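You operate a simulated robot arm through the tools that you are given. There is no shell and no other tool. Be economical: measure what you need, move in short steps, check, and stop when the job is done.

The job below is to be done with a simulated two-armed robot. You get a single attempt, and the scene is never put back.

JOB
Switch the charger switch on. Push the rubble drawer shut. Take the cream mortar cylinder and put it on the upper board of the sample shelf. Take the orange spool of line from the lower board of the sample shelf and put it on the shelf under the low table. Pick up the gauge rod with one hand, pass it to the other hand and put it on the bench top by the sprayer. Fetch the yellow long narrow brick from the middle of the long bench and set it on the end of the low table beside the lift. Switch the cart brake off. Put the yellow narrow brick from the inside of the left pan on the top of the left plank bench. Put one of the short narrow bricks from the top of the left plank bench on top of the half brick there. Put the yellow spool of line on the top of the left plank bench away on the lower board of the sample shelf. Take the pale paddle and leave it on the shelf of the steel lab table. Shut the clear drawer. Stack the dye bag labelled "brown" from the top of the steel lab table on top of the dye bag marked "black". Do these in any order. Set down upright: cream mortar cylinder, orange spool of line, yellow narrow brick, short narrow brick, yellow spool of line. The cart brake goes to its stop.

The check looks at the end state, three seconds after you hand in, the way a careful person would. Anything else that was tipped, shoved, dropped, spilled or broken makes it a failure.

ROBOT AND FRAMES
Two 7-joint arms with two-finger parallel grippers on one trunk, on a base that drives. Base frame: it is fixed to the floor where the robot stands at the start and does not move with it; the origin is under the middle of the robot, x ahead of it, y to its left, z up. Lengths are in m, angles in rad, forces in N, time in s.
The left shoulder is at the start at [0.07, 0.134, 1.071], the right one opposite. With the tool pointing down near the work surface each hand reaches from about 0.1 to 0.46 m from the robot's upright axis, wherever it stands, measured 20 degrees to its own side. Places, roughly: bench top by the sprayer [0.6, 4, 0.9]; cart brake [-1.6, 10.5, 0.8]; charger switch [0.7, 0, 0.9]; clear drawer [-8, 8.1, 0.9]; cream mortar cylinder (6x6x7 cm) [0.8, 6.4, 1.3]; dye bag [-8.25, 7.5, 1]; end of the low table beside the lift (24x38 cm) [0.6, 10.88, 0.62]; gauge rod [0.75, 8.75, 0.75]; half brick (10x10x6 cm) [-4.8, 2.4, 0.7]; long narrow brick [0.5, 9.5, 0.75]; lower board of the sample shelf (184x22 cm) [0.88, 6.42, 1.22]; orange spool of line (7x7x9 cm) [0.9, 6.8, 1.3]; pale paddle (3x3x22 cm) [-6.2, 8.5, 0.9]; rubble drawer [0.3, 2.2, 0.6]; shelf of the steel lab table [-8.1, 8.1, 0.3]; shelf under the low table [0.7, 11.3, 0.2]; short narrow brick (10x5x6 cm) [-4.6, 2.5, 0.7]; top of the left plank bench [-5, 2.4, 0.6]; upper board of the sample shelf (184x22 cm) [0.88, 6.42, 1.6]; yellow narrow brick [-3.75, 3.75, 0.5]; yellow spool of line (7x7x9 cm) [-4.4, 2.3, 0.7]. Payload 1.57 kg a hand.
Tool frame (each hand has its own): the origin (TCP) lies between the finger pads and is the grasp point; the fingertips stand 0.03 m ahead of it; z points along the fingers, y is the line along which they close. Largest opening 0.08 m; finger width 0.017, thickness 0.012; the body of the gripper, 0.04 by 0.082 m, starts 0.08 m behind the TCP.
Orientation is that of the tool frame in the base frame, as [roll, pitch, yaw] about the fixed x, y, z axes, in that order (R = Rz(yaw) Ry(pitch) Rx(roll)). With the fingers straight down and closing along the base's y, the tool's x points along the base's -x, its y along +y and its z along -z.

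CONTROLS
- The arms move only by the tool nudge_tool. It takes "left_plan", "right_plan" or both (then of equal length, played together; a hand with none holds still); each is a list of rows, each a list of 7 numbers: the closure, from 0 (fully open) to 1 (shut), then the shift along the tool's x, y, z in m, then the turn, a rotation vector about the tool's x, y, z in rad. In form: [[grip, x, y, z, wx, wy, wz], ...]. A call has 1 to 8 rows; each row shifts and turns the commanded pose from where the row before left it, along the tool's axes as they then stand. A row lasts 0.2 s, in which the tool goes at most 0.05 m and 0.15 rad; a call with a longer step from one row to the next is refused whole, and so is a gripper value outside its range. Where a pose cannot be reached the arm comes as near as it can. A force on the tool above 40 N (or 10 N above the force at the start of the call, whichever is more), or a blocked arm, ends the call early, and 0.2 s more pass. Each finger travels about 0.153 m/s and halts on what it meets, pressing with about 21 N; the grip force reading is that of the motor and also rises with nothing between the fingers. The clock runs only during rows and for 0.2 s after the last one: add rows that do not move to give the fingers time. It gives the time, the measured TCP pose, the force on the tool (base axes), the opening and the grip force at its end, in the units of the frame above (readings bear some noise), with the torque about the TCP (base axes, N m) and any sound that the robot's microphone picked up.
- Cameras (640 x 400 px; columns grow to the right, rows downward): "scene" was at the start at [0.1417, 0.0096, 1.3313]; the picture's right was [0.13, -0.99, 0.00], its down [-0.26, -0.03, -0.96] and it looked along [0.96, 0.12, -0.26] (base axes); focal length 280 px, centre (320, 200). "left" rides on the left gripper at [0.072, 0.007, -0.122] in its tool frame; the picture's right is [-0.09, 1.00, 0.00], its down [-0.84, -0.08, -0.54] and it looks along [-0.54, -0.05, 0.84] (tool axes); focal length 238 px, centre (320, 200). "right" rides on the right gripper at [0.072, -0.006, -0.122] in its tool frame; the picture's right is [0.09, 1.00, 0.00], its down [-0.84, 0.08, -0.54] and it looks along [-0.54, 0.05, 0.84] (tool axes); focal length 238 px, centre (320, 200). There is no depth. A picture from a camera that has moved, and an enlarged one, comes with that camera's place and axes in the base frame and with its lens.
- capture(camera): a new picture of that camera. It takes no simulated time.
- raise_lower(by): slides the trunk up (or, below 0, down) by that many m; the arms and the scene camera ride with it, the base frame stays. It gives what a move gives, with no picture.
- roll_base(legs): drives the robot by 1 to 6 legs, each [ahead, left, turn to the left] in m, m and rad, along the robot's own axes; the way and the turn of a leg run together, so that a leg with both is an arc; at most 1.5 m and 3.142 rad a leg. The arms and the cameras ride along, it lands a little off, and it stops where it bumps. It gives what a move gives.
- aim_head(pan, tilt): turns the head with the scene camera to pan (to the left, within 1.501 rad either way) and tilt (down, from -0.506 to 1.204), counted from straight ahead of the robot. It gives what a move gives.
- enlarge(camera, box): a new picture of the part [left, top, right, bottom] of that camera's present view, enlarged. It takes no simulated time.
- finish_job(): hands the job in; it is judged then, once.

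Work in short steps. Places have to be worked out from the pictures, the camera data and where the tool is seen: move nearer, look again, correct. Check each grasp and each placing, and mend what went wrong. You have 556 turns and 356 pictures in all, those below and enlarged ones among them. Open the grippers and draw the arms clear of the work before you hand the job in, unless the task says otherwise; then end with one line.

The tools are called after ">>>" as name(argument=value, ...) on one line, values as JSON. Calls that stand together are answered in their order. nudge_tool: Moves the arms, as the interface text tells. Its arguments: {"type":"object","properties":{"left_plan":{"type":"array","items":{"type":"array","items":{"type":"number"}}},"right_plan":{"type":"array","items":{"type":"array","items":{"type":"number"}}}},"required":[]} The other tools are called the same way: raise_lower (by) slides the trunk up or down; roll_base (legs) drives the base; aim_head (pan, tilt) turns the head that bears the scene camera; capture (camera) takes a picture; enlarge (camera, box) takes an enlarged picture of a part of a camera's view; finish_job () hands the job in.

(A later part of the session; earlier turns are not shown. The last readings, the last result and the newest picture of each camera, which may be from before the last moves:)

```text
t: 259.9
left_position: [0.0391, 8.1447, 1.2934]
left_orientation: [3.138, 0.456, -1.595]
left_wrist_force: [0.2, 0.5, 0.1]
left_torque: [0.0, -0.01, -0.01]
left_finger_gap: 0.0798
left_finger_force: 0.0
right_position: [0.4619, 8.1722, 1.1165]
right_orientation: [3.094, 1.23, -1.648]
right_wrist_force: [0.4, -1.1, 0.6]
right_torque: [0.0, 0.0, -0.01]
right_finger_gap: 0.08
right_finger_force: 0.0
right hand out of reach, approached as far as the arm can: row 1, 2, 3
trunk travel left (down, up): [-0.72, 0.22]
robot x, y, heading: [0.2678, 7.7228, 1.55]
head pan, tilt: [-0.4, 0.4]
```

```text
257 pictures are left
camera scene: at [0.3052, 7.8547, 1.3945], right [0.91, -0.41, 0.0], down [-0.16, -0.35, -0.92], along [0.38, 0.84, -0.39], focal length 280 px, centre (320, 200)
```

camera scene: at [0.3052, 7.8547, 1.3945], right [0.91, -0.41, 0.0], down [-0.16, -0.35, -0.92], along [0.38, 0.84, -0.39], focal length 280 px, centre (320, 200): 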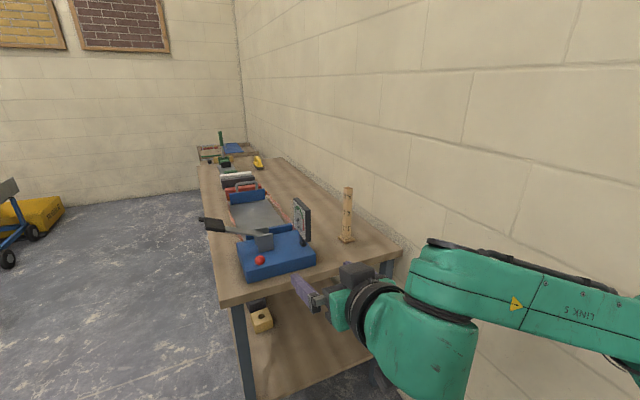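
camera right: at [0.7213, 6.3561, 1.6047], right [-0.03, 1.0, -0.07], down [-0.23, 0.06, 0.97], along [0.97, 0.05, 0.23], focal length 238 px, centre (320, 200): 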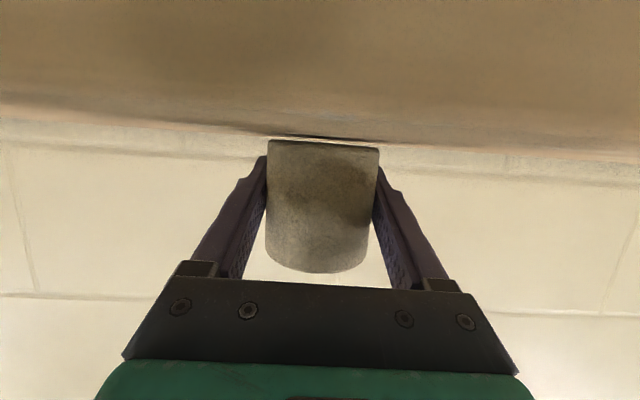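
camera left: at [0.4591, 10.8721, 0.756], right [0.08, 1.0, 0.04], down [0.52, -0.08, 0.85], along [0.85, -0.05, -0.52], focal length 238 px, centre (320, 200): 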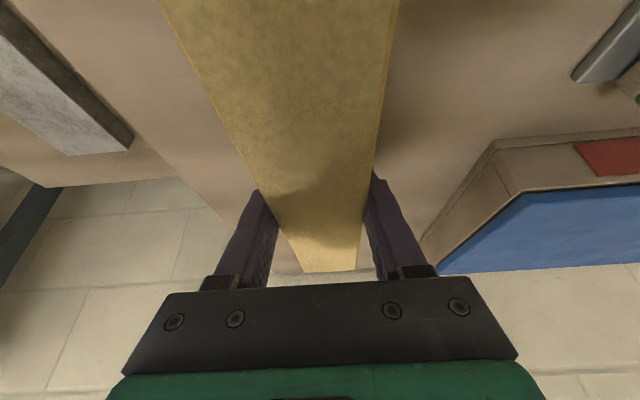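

The right elbow would meet the wall if I face straight +y, so I'll approach diagonally at heading ≈1.1 with the right arm extended nearly straight. First extend, lower the trunk, rotate and move to a stand-off.

>>> roll_base(legs=[[0, 0, -0.45]])

>>> nudge_tool(right_plan=[[0, -0.015, 0, 0.0425, 0, 0, 0], [0, -0.015, 0, 0.0425, 0, 0, 0], [0, -0.015, 0, 0.0425, 0, 0, 0], [0, -0.015, 0, 0.0425, 0, 0, 0], [0, 0, 0, 0, 0, 0, 0]], left_plan=[[0, 0, 0, -0.03, 0, 0, 0], [0, 0, 0, -0.03, 0, 0, 0], [0, 0, 0, -0.03, 0, 0, 0], [0, 0, 0, 0, 0, 0, 0], [0, 0, 0, 0, 0, 0, 0]])

>>> raise_lower(by=-0.17)

>>> roll_base(legs=[[0, 0.144, 0], [0.25, 0, 0]])

>>> aim_head(pan=-0.1, tilt=0.45)

>>> capture(camera="scene")

>>> capture(camera="right")

```text
t: 261.6
left_position: [0.2477, 8.2026, 1.2921]
left_orientation: [3.138, 0.456, -2.049]
left_wrist_force: [0.1, -0.3, 0.1]
left_torque: [0.01, 0.03, 0.0]
left_finger_gap: 0.0799
left_finger_force: 0.2
right_position: [0.6408, 8.0412, 1.1175]
right_orientation: [3.095, 1.231, -2.099]
right_wrist_force: [0.4, 0.5, -0.2]
right_torque: [0.0, 0.01, 0.0]
right_finger_gap: 0.0801
right_finger_force: 0.1
trunk travel left (down, up): [-0.72, 0.22]
robot x, y, heading: [0.2645, 7.7232, 1.091]
head pan, tilt: [-0.4, 0.4]
```

```text
t: 262.8
left_position: [0.2295, 8.1651, 1.3742]
left_orientation: [3.137, 0.455, -2.052]
left_wrist_force: [-0.7, 0.3, -1.3]
left_torque: [0.02, -0.01, -0.01]
left_finger_gap: 0.0802
left_finger_force: 0.0
right_position: [0.7235, 8.201, 1.1179]
right_orientation: [3.094, 1.233, -2.099]
right_wrist_force: [0.4, 0.1, 0.0]
right_torque: [-0.01, 0.01, -0.01]
right_finger_gap: 0.0799
right_finger_force: 0.1
trunk travel left (down, up): [-0.72, 0.22]
robot x, y, heading: [0.2668, 7.7228, 1.09]
head pan, tilt: [-0.4, 0.4]
```

```text
t: 264.7
left_position: [0.2297, 8.1657, 1.2028]
left_orientation: [3.138, 0.455, -2.049]
left_wrist_force: [0.2, 0.9, 0.5]
left_torque: [0.0, -0.03, 0.01]
left_finger_gap: 0.0798
left_finger_force: 0.0
right_position: [0.7234, 8.2019, 0.9469]
right_orientation: [3.094, 1.231, -2.101]
right_wrist_force: [0.3, -0.3, -0.2]
right_torque: [0.0, -0.01, 0.01]
right_finger_gap: 0.08
right_finger_force: 0.1
trunk travel left (down, up): [-0.55, 0.39]
robot x, y, heading: [0.2672, 7.721, 1.093]
head pan, tilt: [-0.4, 0.4]
```

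```text
t: 267.5
left_position: [0.2132, 8.4521, 1.2034]
left_orientation: [3.138, 0.453, -2.043]
left_wrist_force: [-0.5, -0.1, 0.4]
left_torque: [0.03, 0.02, 0.0]
left_finger_gap: 0.0799
left_finger_force: 0.0
right_position: [0.7052, 8.4912, 0.9475]
right_orientation: [3.095, 1.23, -2.094]
right_wrist_force: [0.4, -0.4, -0.2]
right_torque: [-0.01, 0.02, 0.03]
right_finger_gap: 0.08
right_finger_force: 0.0
trunk travel left (down, up): [-0.55, 0.39]
robot x, y, heading: [0.2504, 8.0046, 1.097]
head pan, tilt: [-0.4, 0.4]
```

```text
t: 268.3
left_position: [0.2122, 8.4518, 1.2026]
left_orientation: [3.139, 0.454, -2.042]
left_wrist_force: [-0.1, 0.3, 0.9]
left_torque: [-0.03, -0.01, 0.02]
left_finger_gap: 0.08
left_finger_force: 0.0
right_position: [0.7057, 8.4909, 0.9484]
right_orientation: [3.093, 1.232, -2.095]
right_wrist_force: [-0.8, -0.3, 0.8]
right_torque: [-0.02, 0.02, 0.01]
right_finger_gap: 0.0799
right_finger_force: 0.0
trunk travel left (down, up): [-0.55, 0.39]
robot x, y, heading: [0.2498, 8.0091, 1.1]
head pan, tilt: [-0.099, 0.45]
```

```text
256 pictures are left
camera scene: at [0.3239, 8.1274, 1.2199], right [0.84, -0.54, 0.0], down [-0.24, -0.37, -0.9], along [0.49, 0.76, -0.44], focal length 280 px, centre (320, 200)
```

scene: 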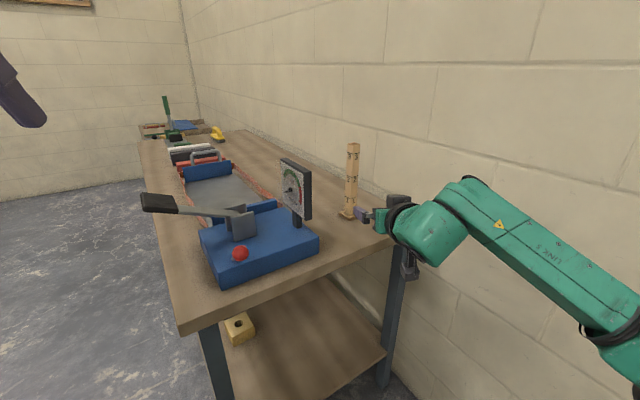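

```text
255 pictures are left
camera right: at [0.6465, 8.364, 0.9222], right [-0.9, 0.43, -0.07], down [-0.16, -0.18, 0.97], along [0.41, 0.88, 0.23], focal length 238 px, centre (320, 200)
```

right: 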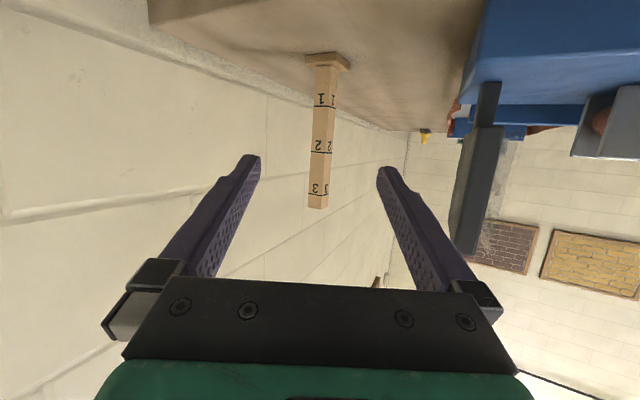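

Rod lies dead ahead of the right fingers at ≈(0.822,8.735), 0.27 m on. Advance the base 0.18 and check again.

>>> roll_base(legs=[[0.17, 0.005, 0]])

>>> capture(camera="right")

>>> capture(camera="scene")

```text
t: 269.7
left_position: [0.2849, 8.6052, 1.2027]
left_orientation: [3.139, 0.455, -2.043]
left_wrist_force: [-0.3, -0.3, 0.3]
left_torque: [-0.03, 0.0, 0.0]
left_finger_gap: 0.08
left_finger_force: 0.0
right_position: [0.7778, 8.6447, 0.9479]
right_orientation: [3.094, 1.231, -2.095]
right_wrist_force: [0.6, 0.7, 0.6]
right_torque: [0.0, -0.02, -0.01]
right_finger_gap: 0.0804
right_finger_force: 0.0
trunk travel left (down, up): [-0.55, 0.39]
robot x, y, heading: [0.3252, 8.161, 1.097]
head pan, tilt: [-0.099, 0.45]
```

```text
254 pictures are left
camera right: at [0.7191, 8.5179, 0.9222], right [-0.9, 0.43, -0.07], down [-0.16, -0.18, 0.97], along [0.41, 0.88, 0.23], focal length 238 px, centre (320, 200)
```

right: 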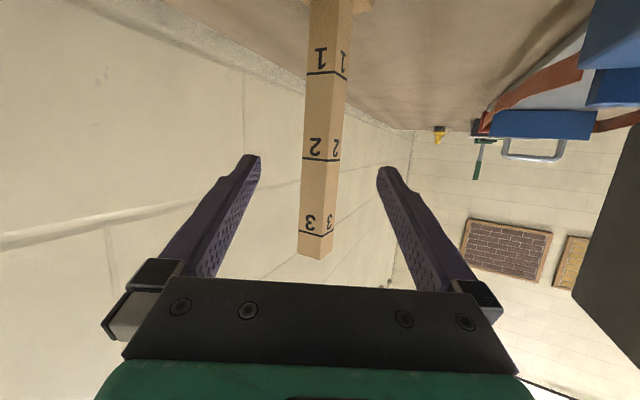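

```text
253 pictures are left
camera scene: at [0.3965, 8.2813, 1.2199], right [0.84, -0.54, 0.0], down [-0.24, -0.37, -0.9], along [0.49, 0.76, -0.44], focal length 280 px, centre (320, 200)
```

scene: 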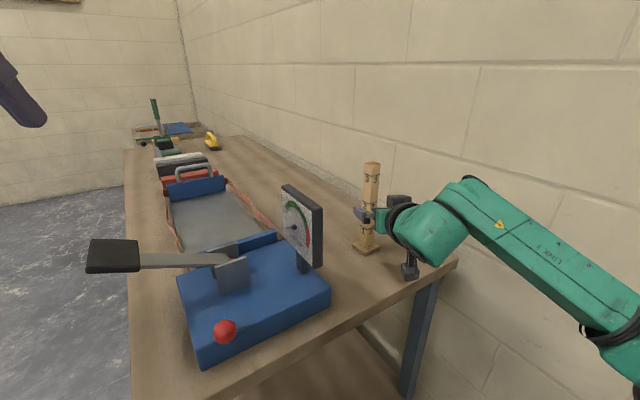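

The rod's faces align with the room axes, so I yaw the hand +0.47 rad to square up, then shift sideways.

>>> nudge_tool(right_plan=[[0, 0, 0, 0, -0.111, 0, -0.039], [0, 0, 0, 0, -0.111, 0, -0.039], [0, 0, 0, 0, -0.111, 0, -0.039], [0, 0, 0, 0, -0.111, 0, -0.039], [0, 0, -0.022, 0, 0, 0, 0], [0, 0, -0.022, 0, 0, 0, 0], [0, 0, 0, 0, 0, 0, 0]])

>>> capture(camera="right")

>>> capture(camera="scene")

```text
t: 271.3
left_position: [0.2858, 8.6054, 1.2023]
left_orientation: [3.137, 0.453, -2.043]
left_wrist_force: [0.3, -0.6, 0.3]
left_torque: [-0.03, 0.03, 0.02]
left_finger_gap: 0.0799
left_finger_force: 0.0
right_position: [0.781, 8.6472, 0.9473]
right_orientation: [3.112, 1.238, -1.695]
right_wrist_force: [0.1, -0.3, -0.8]
right_torque: [0.01, -0.01, 0.02]
right_finger_gap: 0.0799
right_finger_force: 0.0
right hand out of reach, approached as far as the arm can: row 4, 5, 6
trunk travel left (down, up): [-0.55, 0.39]
robot x, y, heading: [0.3253, 8.1573, 1.098]
head pan, tilt: [-0.099, 0.45]
```

```text
252 pictures are left
camera right: at [0.7734, 8.5084, 0.9216], right [-0.99, 0.07, -0.08], down [-0.09, -0.23, 0.97], along [0.05, 0.97, 0.23], focal length 238 px, centre (320, 200)
```

right: 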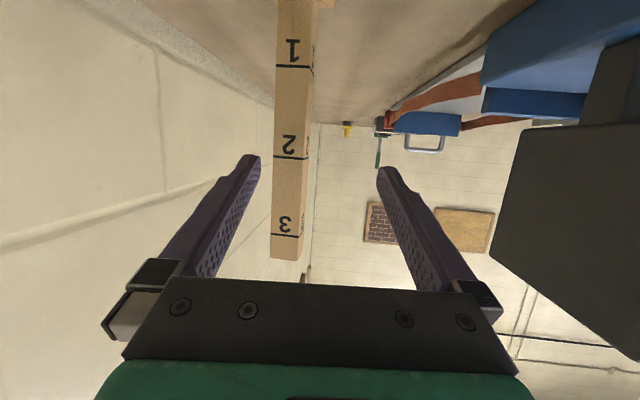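

```text
251 pictures are left
camera scene: at [0.3967, 8.2812, 1.2198], right [0.84, -0.54, 0.0], down [-0.24, -0.37, -0.9], along [0.49, 0.76, -0.44], focal length 280 px, centre (320, 200)
```

scene: 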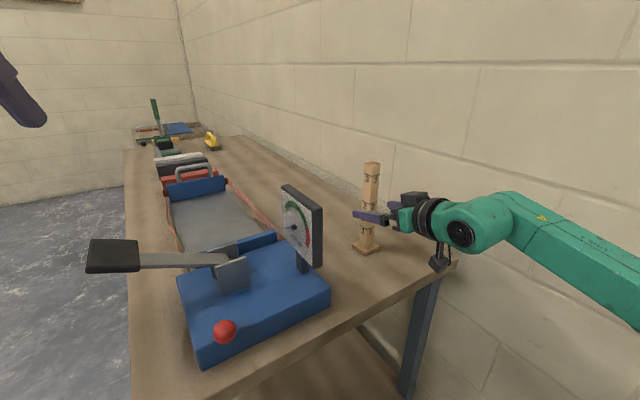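

The arm is at its reach limit, but a 0.095 m base advance brings the fingers around the rod with lateral error shrinking on the way.

>>> roll_base(legs=[[0.09, 0.008, 0]])

>>> capture(camera="right")

>>> enlarge(camera="scene", box=[260, 120, 560, 320])

```text
t: 272.4
left_position: [0.32, 8.6895, 1.2023]
left_orientation: [3.139, 0.453, -2.041]
left_wrist_force: [-0.3, -0.5, -0.6]
left_torque: [-0.03, -0.04, -0.02]
left_finger_gap: 0.0799
left_finger_force: 0.1
right_position: [0.816, 8.7316, 0.9471]
right_orientation: [3.115, 1.234, -1.696]
right_wrist_force: [-0.9, 0.4, 0.2]
right_torque: [0.0, 0.01, -0.02]
right_finger_gap: 0.0799
right_finger_force: 0.1
trunk travel left (down, up): [-0.55, 0.39]
robot x, y, heading: [0.3629, 8.249, 1.102]
head pan, tilt: [-0.099, 0.45]
```

```text
250 pictures are left
camera right: at [0.8081, 8.5931, 0.9216], right [-0.99, 0.07, -0.08], down [-0.09, -0.23, 0.97], along [0.05, 0.97, 0.23], focal length 238 px, centre (320, 200)
```

right: 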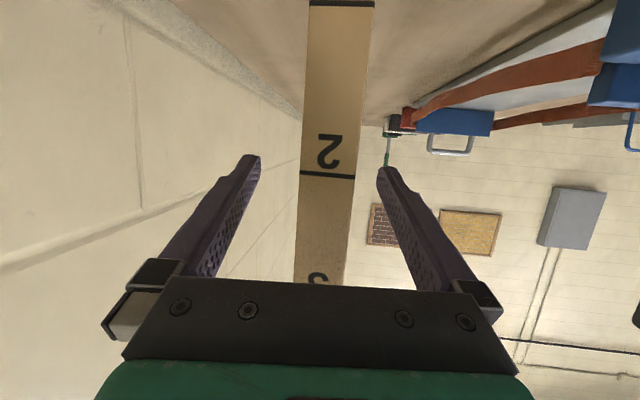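

```text
2.00 times, centred on (410, 220) of scene
camera zoom: at [0.4312, 8.3663, 1.2198], right [0.84, -0.54, 0.0], down [-0.24, -0.37, -0.9], along [0.49, 0.76, -0.44], focal length 561 px, centre (140, 160)
```

zoom: 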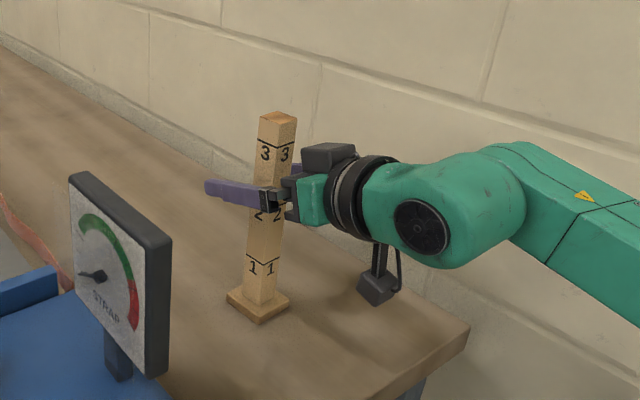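

The rod is between the fingers above mark 2. Close.

>>> nudge_tool(right_plan=[[1, 0, 0, 0, 0, 0, 0], [1, 0, 0, 0, 0, 0, 0], [1, 0, 0, 0, 0, 0, 0], [1, 0, 0, 0, 0, 0, 0]])

>>> capture(camera="right")

```text
t: 273.4
left_position: [0.3203, 8.6908, 1.203]
left_orientation: [3.136, 0.454, -2.042]
left_wrist_force: [0.6, 0.8, -0.4]
left_torque: [0.01, -0.01, 0.02]
left_finger_gap: 0.0801
left_finger_force: 0.1
right_position: [0.8157, 8.7317, 0.9491]
right_orientation: [3.115, 1.237, -1.697]
right_wrist_force: [-0.2, -0.7, -0.2]
right_torque: [-0.03, -0.02, -0.04]
right_finger_gap: 0.0258
right_finger_force: 21.4
trunk travel left (down, up): [-0.55, 0.39]
robot x, y, heading: [0.3627, 8.2475, 1.099]
head pan, tilt: [-0.099, 0.45]
```

```text
248 pictures are left
camera right: at [0.8082, 8.593, 0.9214], right [-0.99, 0.07, -0.08], down [-0.09, -0.23, 0.97], along [0.05, 0.97, 0.23], focal length 238 px, centre (320, 200)
```

right: 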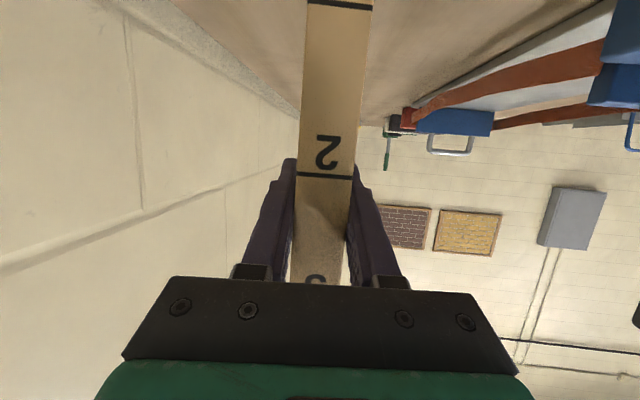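

Gripped (2.6 cm). Raise the trunk 0.15, then back away from the bench.

>>> raise_lower(by=0.15)

>>> roll_base(legs=[[-0.45, 0, 0]])

>>> capture(camera="scene")

```text
t: 275.2
left_position: [0.3203, 8.691, 1.3531]
left_orientation: [3.138, 0.454, -2.04]
left_wrist_force: [0.9, 0.2, -0.3]
left_torque: [0.01, -0.01, -0.01]
left_finger_gap: 0.0803
left_finger_force: 0.1
right_position: [0.8161, 8.7318, 1.0975]
right_orientation: [3.113, 1.236, -1.695]
right_wrist_force: [0.4, 1.0, -1.6]
right_torque: [0.06, -0.01, 0.01]
right_finger_gap: 0.0258
right_finger_force: 20.7
trunk travel left (down, up): [-0.7, 0.24]
robot x, y, heading: [0.3592, 8.2477, 1.095]
head pan, tilt: [-0.099, 0.45]
```

```text
t: 277.9
left_position: [0.1164, 8.2909, 1.3539]
left_orientation: [3.137, 0.45, -2.04]
left_wrist_force: [0.8, -1.0, 0.1]
left_torque: [0.02, 0.01, 0.01]
left_finger_gap: 0.0803
left_finger_force: 0.0
right_position: [0.6101, 8.3341, 1.0964]
right_orientation: [3.112, 1.233, -1.694]
right_wrist_force: [-0.4, -0.3, -1.9]
right_torque: [0.05, -0.01, 0.0]
right_finger_gap: 0.0255
right_finger_force: 21.3
trunk travel left (down, up): [-0.7, 0.24]
robot x, y, heading: [0.1543, 7.8447, 1.102]
head pan, tilt: [-0.099, 0.45]
```

```text
247 pictures are left
camera scene: at [0.2276, 7.9673, 1.3697], right [0.84, -0.54, 0.0], down [-0.24, -0.37, -0.9], along [0.49, 0.76, -0.44], focal length 280 px, centre (320, 200)
```

scene: 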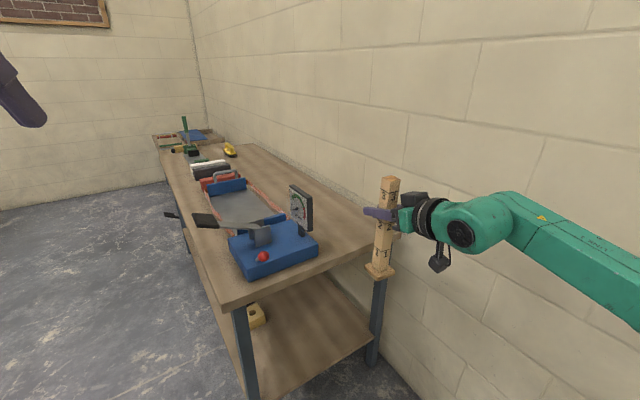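

Rod is out. I move to open floor and bring the right hand (with the rod) in front of me for the handover.

>>> roll_base(legs=[[-0.3, 0, 0], [0, 0.45, 0]])

>>> nudge_tool(right_plan=[[1, 0.0055, 0.0355, -0.0157, 0, 0, 0], [1, 0.0055, 0.0355, -0.0157, 0, 0, 0], [1, 0.0055, 0.0355, -0.0157, 0, 0, 0], [1, 0.0055, 0.0355, -0.0157, 0, 0, 0], [1, 0.0055, 0.0355, -0.0157, 0, 0, 0], [1, 0, 0, 0, 0, 0, 0]])

>>> aim_head(pan=0.1, tilt=0.4)

>>> capture(camera="scene")

```text
t: 282.3
left_position: [-0.4201, 8.2288, 1.3533]
left_orientation: [3.136, 0.453, -2.043]
left_wrist_force: [-0.2, -0.1, -0.4]
left_torque: [0.02, -0.01, -0.04]
left_finger_gap: 0.08
left_finger_force: 0.1
right_position: [0.0747, 8.2695, 1.0972]
right_orientation: [3.111, 1.235, -1.699]
right_wrist_force: [0.0, 0.1, -1.9]
right_torque: [0.01, 0.0, 0.0]
right_finger_gap: 0.0256
right_finger_force: 21.0
trunk travel left (down, up): [-0.7, 0.24]
robot x, y, heading: [-0.3845, 7.7847, 1.096]
head pan, tilt: [-0.099, 0.45]
```

```text
t: 283.7
left_position: [-0.4211, 8.2283, 1.3532]
left_orientation: [3.137, 0.453, -2.042]
left_wrist_force: [-0.3, 0.0, 0.2]
left_torque: [0.01, 0.02, 0.01]
left_finger_gap: 0.0801
left_finger_force: 0.1
right_position: [-0.1127, 8.2032, 1.1008]
right_orientation: [3.11, 1.235, -1.701]
right_wrist_force: [0.3, -0.9, -1.2]
right_torque: [0.05, -0.05, -0.02]
right_finger_gap: 0.0255
right_finger_force: 21.0
trunk travel left (down, up): [-0.7, 0.24]
robot x, y, heading: [-0.3845, 7.7843, 1.095]
head pan, tilt: [-0.099, 0.45]
```

```text
t: 284.4
left_position: [-0.4222, 8.2291, 1.3535]
left_orientation: [3.138, 0.454, -2.044]
left_wrist_force: [0.8, -0.2, -0.7]
left_torque: [0.02, -0.02, -0.01]
left_finger_gap: 0.0801
left_finger_force: 0.0
right_position: [-0.1123, 8.203, 1.1011]
right_orientation: [3.114, 1.238, -1.696]
right_wrist_force: [-0.2, 0.2, -1.7]
right_torque: [0.03, -0.02, 0.01]
right_finger_gap: 0.0258
right_finger_force: 20.8
trunk travel left (down, up): [-0.7, 0.24]
robot x, y, heading: [-0.3822, 7.7838, 1.095]
head pan, tilt: [0.099, 0.4]
```

```text
246 pictures are left
camera scene: at [-0.3263, 7.9128, 1.3745], right [0.93, -0.37, 0.0], down [-0.14, -0.36, -0.92], along [0.34, 0.86, -0.39], focal length 280 px, centre (320, 200)
```

scene: 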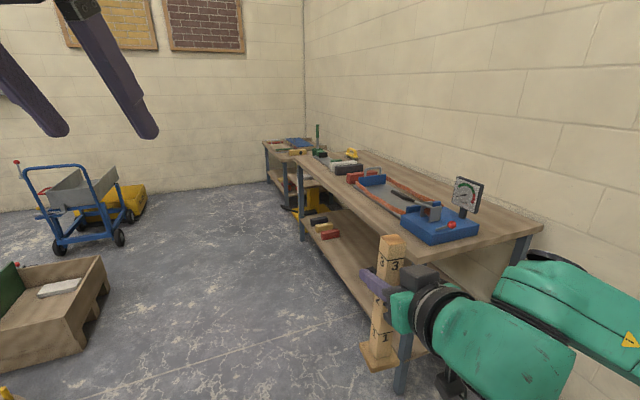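

Right hand holds the rod at robot-relative (0.50,-0.05). I swing the left hand: level it, then yaw it right to approach the rod's lower part from the left.

>>> nudge_tool(left_plan=[[0, -0.044, 0, 0.022, 0, 0, 0], [0, -0.044, 0, 0.022, 0, 0, 0], [0, 0, 0, 0, 0, -0.149, 0], [0, 0, 0, 0, 0, -0.149, 0], [0, 0, 0, 0, 0, -0.149, 0], [0, 0, 0, 0, 0, -0.149, 0], [0, 0, 0, 0, 0, -0.149, 0], [0, 0, 0, 0, 0, -0.149, 0]])

>>> nudge_tool(left_plan=[[0, 0, 0, 0, 0, -0.112, 0], [0, 0, 0, 0, 0, -0.112, 0], [0, 0, 0, 0, 0.149, 0, 0], [0, 0, 0, 0, 0.149, 0, 0], [0, 0, 0, 0, 0.149, 0, 0], [0, 0, 0, 0, 0.149, 0, 0], [0, 0, 0, 0, 0.149, 0, 0], [0, 0, 0, 0, 0.149, 0, 0]])

>>> capture(camera="scene")

```text
t: 286.2
left_position: [-0.3804, 8.3143, 1.3477]
left_orientation: [3.13, 1.352, -2.054]
left_wrist_force: [0.0, 0.0, 0.1]
left_torque: [-0.01, -0.01, -0.04]
left_finger_gap: 0.0798
left_finger_force: 0.0
left hand out of reach, approached as far as the arm can: row 2
right_position: [-0.1115, 8.2031, 1.0996]
right_orientation: [3.115, 1.234, -1.695]
right_wrist_force: [-1.0, 0.2, -1.8]
right_torque: [0.04, 0.0, -0.01]
right_finger_gap: 0.0258
right_finger_force: 21.0
trunk travel left (down, up): [-0.7, 0.24]
robot x, y, heading: [-0.3827, 7.7806, 1.094]
head pan, tilt: [0.099, 0.4]
```

```text
t: 288.0
left_position: [-0.3804, 8.3156, 1.3472]
left_orientation: [2.053, 1.568, 2.259]
left_wrist_force: [0.3, 0.1, 0.4]
left_torque: [0.0, -0.04, 0.04]
left_finger_gap: 0.0803
left_finger_force: 0.0
right_position: [-0.1122, 8.2039, 1.0996]
right_orientation: [3.114, 1.234, -1.697]
right_wrist_force: [0.2, 0.9, -1.6]
right_torque: [0.02, 0.04, 0.0]
right_finger_gap: 0.0256
right_finger_force: 21.0
trunk travel left (down, up): [-0.7, 0.24]
robot x, y, heading: [-0.3793, 7.7811, 1.098]
head pan, tilt: [0.099, 0.4]
```

```text
245 pictures are left
camera scene: at [-0.3262, 7.9141, 1.3743], right [0.93, -0.36, 0.0], down [-0.14, -0.36, -0.92], along [0.34, 0.86, -0.39], focal length 280 px, centre (320, 200)
```

scene: 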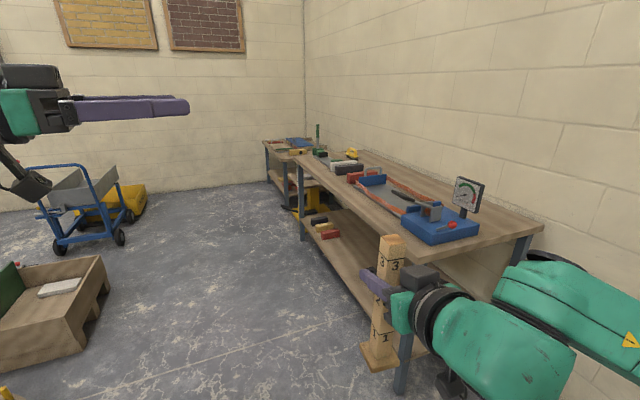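

Left hand is level, heading ≈0.2; finish the yaw and move to a pre-grasp 13 cm left of the rod, 8.5 cm below the right grip.

>>> nudge_tool(left_plan=[[0, 0, 0, 0, 0.148, 0, 0], [0, 0, 0, 0, 0.148, 0, 0], [0, 0.0415, -0.0109, 0.0184, 0, 0, 0], [0, 0.0415, -0.0109, 0.0184, 0, 0, 0], [0, 0.0415, -0.0109, 0.0184, 0, 0, 0], [0, 0.0415, -0.0109, 0.0184, 0, 0, 0], [0, 0.0415, -0.0109, 0.0184, 0, 0, 0], [0, 0.0415, -0.0109, 0.0184, 0, 0, 0]])

>>> nudge_tool(left_plan=[[0, 0.0415, -0.0109, 0.0184, 0, 0, 0], [0, 0.0415, -0.0109, 0.0184, 0, 0, 0], [0, 0, 0, 0, 0, 0, 0]])

>>> capture(camera="scene")

>>> capture(camera="left")

```text
t: 289.8
left_position: [-0.2687, 8.2018, 1.1379]
left_orientation: [2.985, 1.546, 2.907]
left_wrist_force: [0.0, -0.5, -0.4]
left_torque: [0.04, 0.01, -0.02]
left_finger_gap: 0.0802
left_finger_force: 0.1
left hand out of reach, approached as far as the arm can: row 5, 6, 7, 8
right_position: [-0.112, 8.2015, 1.0995]
right_orientation: [3.111, 1.235, -1.699]
right_wrist_force: [-0.4, -0.4, -1.9]
right_torque: [0.04, -0.02, 0.02]
right_finger_gap: 0.0257
right_finger_force: 20.9
trunk travel left (down, up): [-0.7, 0.24]
robot x, y, heading: [-0.3836, 7.7849, 1.096]
head pan, tilt: [0.099, 0.4]
```

```text
t: 290.6
left_position: [-0.2431, 8.1507, 1.093]
left_orientation: [3.044, 1.546, 2.971]
left_wrist_force: [0.0, 0.0, -0.3]
left_torque: [0.04, 0.03, 0.01]
left_finger_gap: 0.0802
left_finger_force: 0.1
left hand out of reach, approached as far as the arm can: row 1, 2
right_position: [-0.113, 8.2047, 1.1002]
right_orientation: [3.113, 1.235, -1.697]
right_wrist_force: [0.2, -0.1, -1.6]
right_torque: [0.05, 0.0, 0.0]
right_finger_gap: 0.0255
right_finger_force: 20.9
trunk travel left (down, up): [-0.7, 0.24]
robot x, y, heading: [-0.3813, 7.7833, 1.095]
head pan, tilt: [0.099, 0.4]
```

```text
244 pictures are left
camera scene: at [-0.3268, 7.9132, 1.3745], right [0.93, -0.36, 0.0], down [-0.14, -0.36, -0.92], along [0.34, 0.86, -0.39], focal length 280 px, centre (320, 200)
```

scene: 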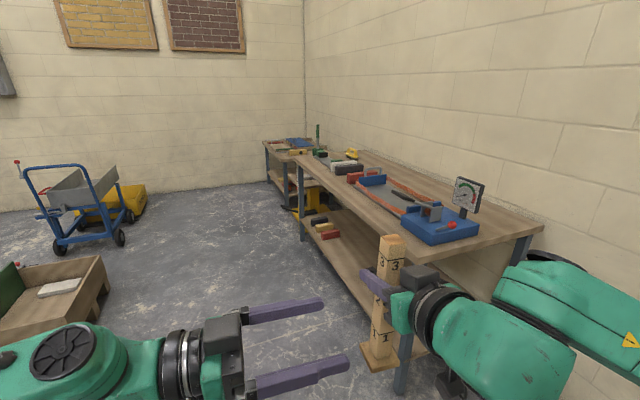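

```text
243 pictures are left
camera left: at [-0.3682, 8.1678, 1.0239], right [0.08, 0.99, 0.09], down [-0.53, -0.04, 0.85], along [0.85, -0.11, 0.52], focal length 238 px, centre (320, 200)
```

left: 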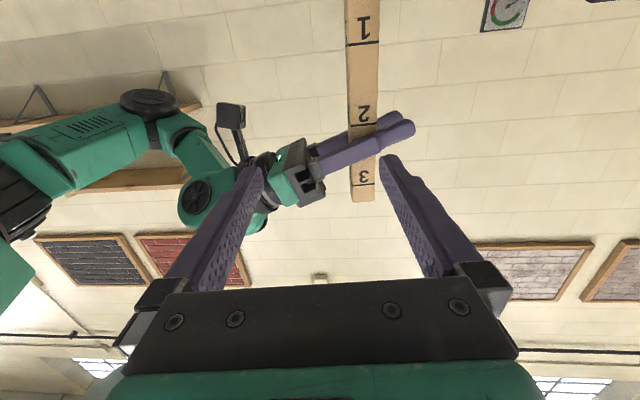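

The left arm can't get that low there; instead I raise the left command 8 cm and lift the right hand with the rod 8 cm.

>>> nudge_tool(left_plan=[[0, -0.04, 0, 0, 0, 0, 0], [0, -0.04, 0, 0, 0, 0, 0], [0, 0, 0, 0, 0, 0, 0]], right_plan=[[1, -0.0375, 0, -0.0135, 0, 0, 0], [1, -0.0375, 0, -0.0135, 0, 0, 0], [1, 0, 0, 0, 0, 0, 0]])

>>> capture(camera="left")

>>> capture(camera="scene")

```text
t: 291.4
left_position: [-0.2429, 8.1525, 1.1737]
left_orientation: [2.811, 1.567, 2.721]
left_wrist_force: [0.1, 0.1, 0.0]
left_torque: [0.03, 0.02, 0.01]
left_finger_gap: 0.0801
left_finger_force: 0.1
right_position: [-0.1106, 8.2025, 1.18]
right_orientation: [3.113, 1.237, -1.697]
right_wrist_force: [0.2, 0.0, -1.6]
right_torque: [0.05, -0.02, -0.01]
right_finger_gap: 0.0254
right_finger_force: 20.8
trunk travel left (down, up): [-0.7, 0.24]
robot x, y, heading: [-0.3837, 7.7829, 1.096]
head pan, tilt: [0.099, 0.4]
```

```text
242 pictures are left
camera left: at [-0.3645, 8.1703, 1.1016], right [0.09, 0.99, 0.09], down [-0.54, -0.03, 0.84], along [0.83, -0.13, 0.54], focal length 238 px, centre (320, 200)
```

left: 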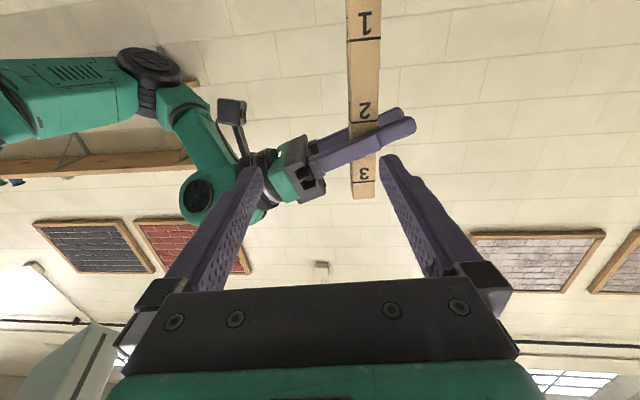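

```text
241 pictures are left
camera scene: at [-0.3263, 7.9127, 1.3745], right [0.93, -0.36, 0.0], down [-0.14, -0.36, -0.92], along [0.34, 0.86, -0.39], focal length 280 px, centre (320, 200)
```

scene: 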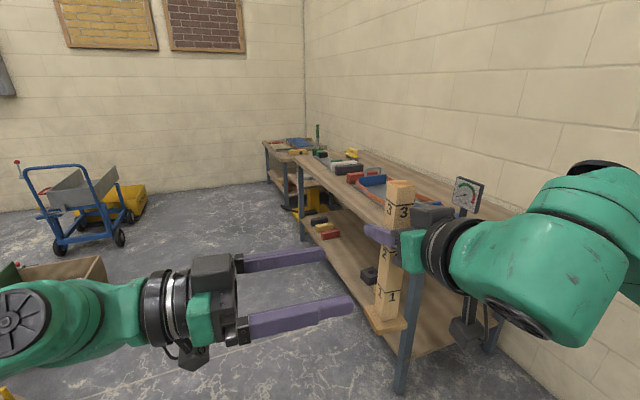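

The left command is now at z 1.174; I shift it 5 cm toward +y and 8 cm down, below the right grip.

>>> nudge_tool(left_plan=[[0, 0.01, 0.045, 0, 0, 0, 0], [0, 0.035, 0.008, 0, 0, 0, 0], [0, 0.035, 0, 0, 0, 0, 0], [0, 0, 0, 0, 0, 0, 0]])

>>> capture(camera="left")

```text
t: 292.4
left_position: [-0.2401, 8.1819, 1.1209]
left_orientation: [3.028, 1.547, 2.951]
left_wrist_force: [-0.3, 0.5, -0.1]
left_torque: [0.0, -0.01, 0.01]
left_finger_gap: 0.0801
left_finger_force: 0.0
left hand out of reach, approached as far as the arm can: row 2, 3
right_position: [-0.1091, 8.2033, 1.1793]
right_orientation: [3.113, 1.235, -1.697]
right_wrist_force: [0.2, -0.2, -1.4]
right_torque: [0.05, 0.02, -0.03]
right_finger_gap: 0.0255
right_finger_force: 21.4
trunk travel left (down, up): [-0.7, 0.24]
robot x, y, heading: [-0.3825, 7.7823, 1.096]
head pan, tilt: [0.099, 0.4]
```

```text
240 pictures are left
camera left: at [-0.3633, 8.2, 1.0518], right [0.08, 0.99, 0.09], down [-0.53, -0.04, 0.85], along [0.85, -0.12, 0.52], focal length 238 px, centre (320, 200)
```

left: 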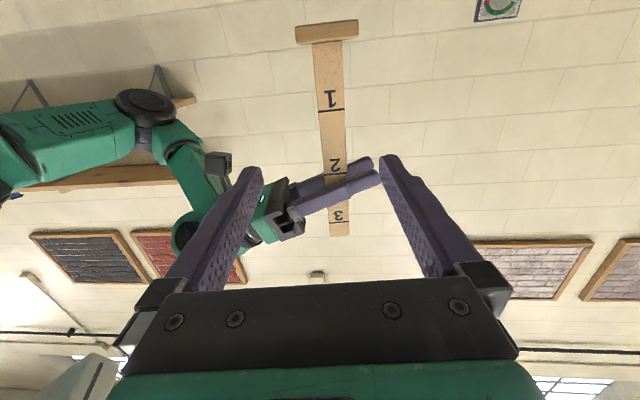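

In the left view the rod is centred between the fingers. I raise the right hand 3.5 cm more, then slide the left hand 13 cm onto the rod between marks 1 and 2.

>>> nudge_tool(right_plan=[[1, -0.033, 0, -0.012, 0, 0, 0], [1, 0, 0, 0, 0, 0, 0], [1, 0, 0, 0, 0, 0, 0]], left_plan=[[0, 0, 0.004, 0.02, 0, 0, 0], [0, 0, 0.003, 0.035, 0, 0, 0], [0, 0, 0.003, 0.035, 0, 0, 0]])

>>> capture(camera="left")

>>> capture(camera="scene")

```text
t: 293.2
left_position: [-0.1567, 8.18, 1.1269]
left_orientation: [2.978, 1.553, 2.908]
left_wrist_force: [0.5, 0.7, -0.9]
left_torque: [0.01, 0.0, 0.01]
left_finger_gap: 0.0798
left_finger_force: 0.0
left hand out of reach, approached as far as the arm can: row 1, 2, 3
right_position: [-0.1091, 8.2034, 1.2147]
right_orientation: [3.112, 1.234, -1.7]
right_wrist_force: [-0.8, 0.3, -2.2]
right_torque: [0.04, -0.01, 0.04]
right_finger_gap: 0.0254
right_finger_force: 21.2
trunk travel left (down, up): [-0.7, 0.24]
robot x, y, heading: [-0.3813, 7.7841, 1.107]
head pan, tilt: [0.099, 0.4]
```

```text
239 pictures are left
camera left: at [-0.2793, 8.1964, 1.0582], right [0.07, 0.99, 0.1], down [-0.53, -0.04, 0.85], along [0.84, -0.11, 0.52], focal length 238 px, centre (320, 200)
```

left: 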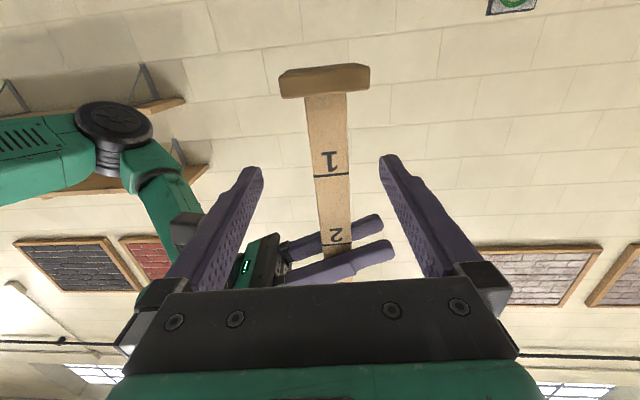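

```text
238 pictures are left
camera scene: at [-0.325, 7.913, 1.3744], right [0.93, -0.36, 0.0], down [-0.14, -0.36, -0.92], along [0.34, 0.86, -0.39], focal length 280 px, centre (320, 200)
```

scene: 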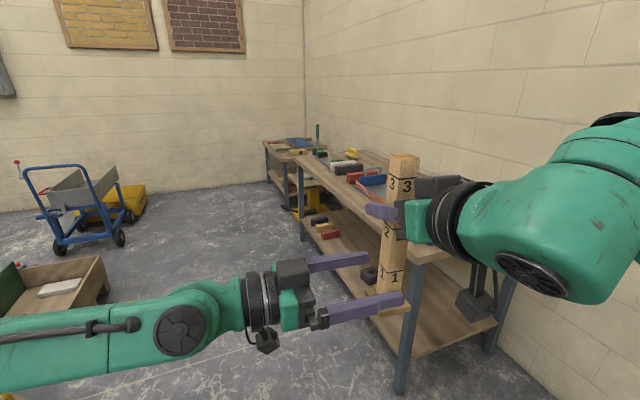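

Fingers straddle the rod near mark 1. Advance 4.5 cm more and close the left hand.

>>> nudge_tool(left_plan=[[0, 0, 0, 0.023, 0, 0, 0], [0, 0, 0, 0.022, 0, 0, 0], [0, 0, 0, 0, 0, 0, 0]])

>>> capture(camera="left")

>>> enlarge(camera="scene", box=[260, 140, 500, 350])

```text
t: 294.0
left_position: [-0.1073, 8.1711, 1.1328]
left_orientation: [2.163, 1.567, 2.075]
left_wrist_force: [-0.1, -0.3, 0.2]
left_torque: [0.01, -0.02, 0.0]
left_finger_gap: 0.0799
left_finger_force: 0.0
right_position: [-0.1099, 8.2027, 1.215]
right_orientation: [3.117, 1.235, -1.694]
right_wrist_force: [0.4, -0.3, -1.4]
right_torque: [0.02, -0.03, 0.01]
right_finger_gap: 0.0254
right_finger_force: 21.0
trunk travel left (down, up): [-0.7, 0.24]
robot x, y, heading: [-0.3796, 7.7798, 1.096]
head pan, tilt: [0.099, 0.4]
```

```text
237 pictures are left
camera left: at [-0.2289, 8.1896, 1.0609], right [0.09, 0.99, 0.09], down [-0.55, -0.03, 0.84], along [0.83, -0.13, 0.54], focal length 238 px, centre (320, 200)
```

left: 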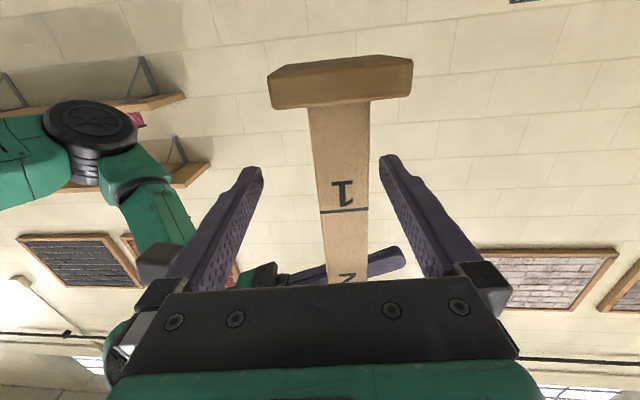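

```text
1.90 times, centred on (380, 245) of scene
camera zoom: at [-0.3279, 7.913, 1.3746], right [0.93, -0.36, 0.0], down [-0.14, -0.36, -0.92], along [0.34, 0.86, -0.39], focal length 534 px, centre (206, 114)
```

zoom: 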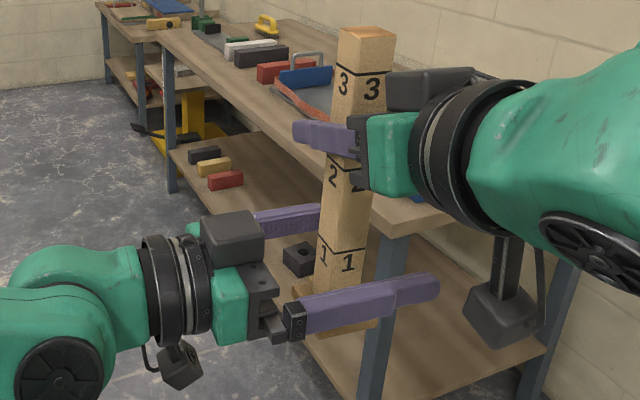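

Rod is ~1.3 cm toward the forward finger; centre then close the left hand.

>>> nudge_tool(left_plan=[[0, 0, 0.012, 0, 0, 0, 0], [1, 0, 0, 0, 0, 0, 0], [1, 0, 0, 0, 0, 0, 0], [1, 0, 0, 0, 0, 0, 0], [1, 0, 0, 0, 0, 0, 0]])

>>> capture(camera="left")

```text
t: 295.2
left_position: [-0.106, 8.1819, 1.1328]
left_orientation: [2.564, 1.568, 2.475]
left_wrist_force: [0.5, 6.0, -0.3]
left_torque: [-0.22, 0.06, -0.24]
left_finger_gap: 0.0257
left_finger_force: 20.6
right_position: [-0.1105, 8.2017, 1.2154]
right_orientation: [3.113, 1.236, -1.696]
right_wrist_force: [-1.9, -6.6, -0.6]
right_torque: [-0.24, 0.03, 0.19]
right_finger_gap: 0.0253
right_finger_force: 20.9
trunk travel left (down, up): [-0.7, 0.24]
robot x, y, heading: [-0.3832, 7.7867, 1.098]
head pan, tilt: [0.099, 0.4]
```

```text
235 pictures are left
camera left: at [-0.2273, 8.2013, 1.0609], right [0.09, 0.99, 0.09], down [-0.54, -0.03, 0.84], along [0.83, -0.13, 0.54], focal length 238 px, centre (320, 200)
```

left: 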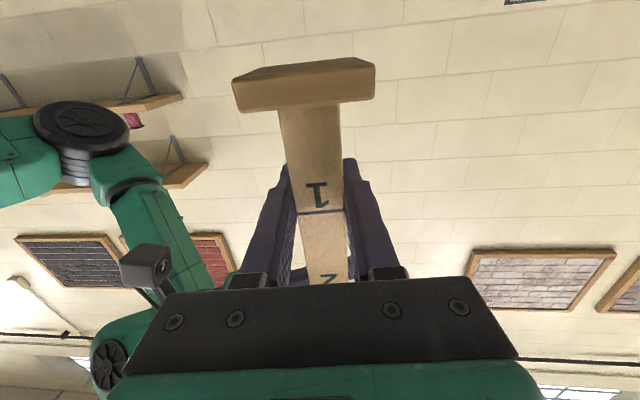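

Left grips the rod. Now open the right hand and withdraw it along its own axis.

>>> nudge_tool(right_plan=[[0.3, 0, 0, 0, 0, 0, 0], [0, 0, 0, 0, 0, 0, 0], [0, 0.012, 0, -0.035, 0, 0, 0], [0, 0.012, 0, -0.035, 0, 0, 0], [0, 0.012, 0, -0.035, 0, 0, 0], [0, 0.0, -0.03, -0.03, 0, 0, 0], [0, 0.0, -0.04, 0, 0, 0, 0]])

>>> capture(camera="scene")

```text
t: 296.8
left_position: [-0.1055, 8.1797, 1.1337]
left_orientation: [2.272, 1.567, 2.184]
left_wrist_force: [-0.2, -0.5, 0.5]
left_torque: [0.0, -0.02, 0.02]
left_finger_gap: 0.0257
left_finger_force: 20.8
right_position: [-0.0536, 8.055, 1.2262]
right_orientation: [3.116, 1.238, -1.692]
right_wrist_force: [0.1, 0.0, 0.0]
right_torque: [-0.02, 0.0, -0.01]
right_finger_gap: 0.0801
right_finger_force: 0.1
trunk travel left (down, up): [-0.7, 0.24]
robot x, y, heading: [-0.3795, 7.7869, 1.098]
head pan, tilt: [0.099, 0.4]
```

```text
234 pictures are left
camera scene: at [-0.3261, 7.911, 1.3747], right [0.93, -0.36, 0.0], down [-0.14, -0.36, -0.92], along [0.34, 0.86, -0.39], focal length 280 px, centre (320, 200)
```

scene: 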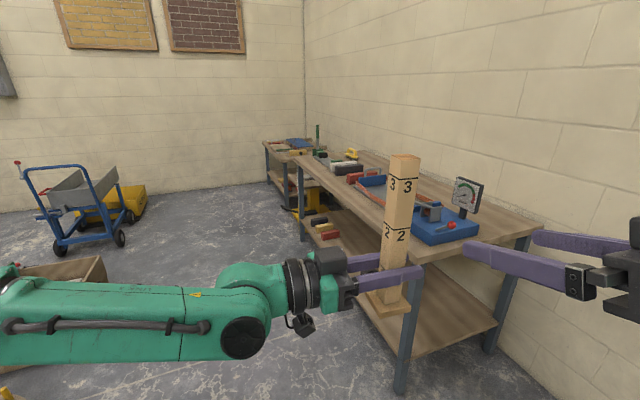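

Handover done. I move the right hand aside and swing the left hand back to point ahead.

>>> nudge_tool(right_plan=[[0, 0, -0.045, 0, 0, 0, 0], [0, 0, -0.045, 0, 0, 0, 0], [0, 0, -0.045, 0, 0, 0, 0], [0, 0, 0, 0, 0, 0, 0], [0, 0, 0, 0, 0, 0, 0], [0, 0, 0, 0, 0, 0, 0], [0, 0, 0, 0, 0, 0, 0], [0, 0, 0, 0, 0, 0, 0]], left_plan=[[1, 0, 0, 0, 0, 0, 0], [1, 0, 0.03, 0, 0, 0, 0], [1, 0, 0.03, 0, 0, 0, 0], [1, 0, 0, 0, -0.149, 0, 0], [1, 0, 0, 0, -0.149, 0, 0], [1, 0, 0, 0, -0.149, 0, 0], [1, 0, 0, 0, -0.149, 0, 0], [1, 0, 0, 0, -0.149, 0, 0]])

>>> nudge_tool(left_plan=[[1, 0, 0.04, 0, -0.149, 0, 0], [1, 0, 0.04, 0, -0.149, 0, 0], [1, 0, 0.04, 0, -0.148, 0, 0], [1, 0, 0, 0, 0, 0, 0]])

>>> capture(camera="scene")

```text
t: 298.6
left_position: [-0.1778, 8.3212, 1.0617]
left_orientation: [0.223, 1.55, 0.854]
left_wrist_force: [-0.1, 0.5, -1.6]
left_torque: [0.01, -0.02, -0.04]
left_finger_gap: 0.0254
left_finger_force: 21.1
left hand out of reach, approached as far as the arm can: row 6, 7, 8
right_position: [0.0151, 8.0527, 1.2228]
right_orientation: [3.112, 1.235, -1.695]
right_wrist_force: [-0.2, 0.7, -0.2]
right_torque: [0.01, 0.0, -0.02]
right_finger_gap: 0.0801
right_finger_force: 0.0
right hand out of reach, approached as far as the arm can: row 2, 3
trunk travel left (down, up): [-0.7, 0.24]
robot x, y, heading: [-0.3817, 7.7843, 1.096]
head pan, tilt: [0.099, 0.4]
```

```text
t: 299.6
left_position: [-0.3018, 8.4263, 1.0447]
left_orientation: [0.907, 1.561, 1.859]
left_wrist_force: [0.4, -0.5, -1.6]
left_torque: [0.03, -0.06, 0.03]
left_finger_gap: 0.026
left_finger_force: 21.0
left hand out of reach, approached as far as the arm can: row 1, 2, 3
right_position: [0.0139, 8.0516, 1.2236]
right_orientation: [3.112, 1.232, -1.697]
right_wrist_force: [-0.3, -0.8, 0.8]
right_torque: [-0.01, -0.01, 0.01]
right_finger_gap: 0.08
right_finger_force: 0.0
trunk travel left (down, up): [-0.7, 0.24]
robot x, y, heading: [-0.382, 7.7857, 1.098]
head pan, tilt: [0.099, 0.4]
```

```text
233 pictures are left
camera scene: at [-0.3255, 7.9132, 1.3744], right [0.93, -0.36, 0.0], down [-0.14, -0.36, -0.92], along [0.34, 0.86, -0.39], focal length 280 px, centre (320, 200)
```

scene: 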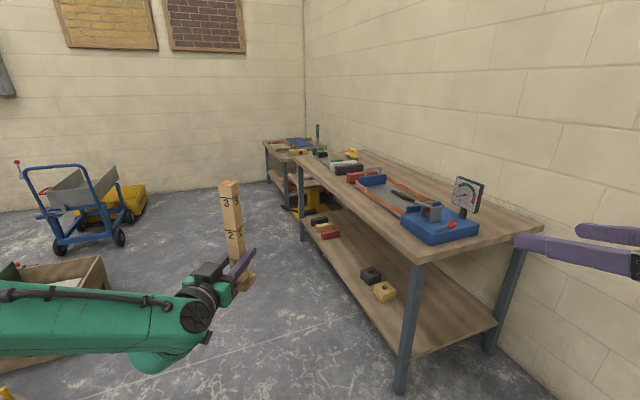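

Rod is upright in the left hand, pointing ahead. Turn to face +x and drive back to the sprayer bench at y≈4.

>>> roll_base(legs=[[0, 0, -1.098], [0, -1.3, 0], [0, -1.3, 0], [0, -1.0, 0]])

>>> aim_head(pan=0.0, tilt=0.5)

>>> capture(camera="scene")

```text
t: 320.1
left_position: [0.173, 4.3487, 1.0459]
left_orientation: [0.779, 1.562, 0.627]
left_wrist_force: [0.8, -0.1, -2.5]
left_torque: [-0.04, -0.03, 0.03]
left_finger_gap: 0.026
left_finger_force: 21.3
right_position: [-0.0215, 3.8981, 1.225]
right_orientation: [3.113, 1.233, -2.801]
right_wrist_force: [-0.3, 0.8, -0.1]
right_torque: [0.03, 0.01, 0.0]
right_finger_gap: 0.0803
right_finger_force: 0.0
trunk travel left (down, up): [-0.7, 0.24]
robot x, y, heading: [-0.4364, 4.1318, -0.008]
head pan, tilt: [0.099, 0.4]
```

```text
t: 320.8
left_position: [0.1726, 4.3494, 1.0463]
left_orientation: [0.828, 1.562, 0.675]
left_wrist_force: [0.3, -0.2, -0.5]
left_torque: [0.0, 0.01, -0.01]
left_finger_gap: 0.0257
left_finger_force: 21.0
right_position: [-0.0217, 3.8988, 1.2242]
right_orientation: [3.112, 1.235, -2.802]
right_wrist_force: [0.3, 0.5, -0.3]
right_torque: [-0.03, -0.01, -0.02]
right_finger_gap: 0.08
right_finger_force: 0.0
trunk travel left (down, up): [-0.7, 0.24]
robot x, y, heading: [-0.4371, 4.1342, -0.008]
head pan, tilt: [0.0, 0.499]
```

```text
232 pictures are left
camera scene: at [-0.2967, 4.1296, 1.3654], right [-0.01, -1.0, 0.0], down [-0.48, 0.0, -0.88], along [0.88, -0.01, -0.48], focal length 280 px, centre (320, 200)
```

scene: 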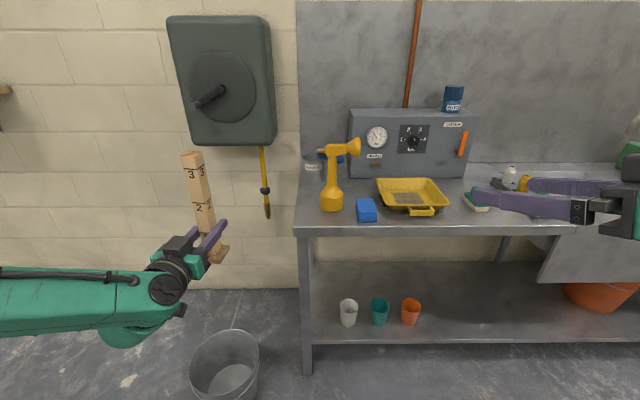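

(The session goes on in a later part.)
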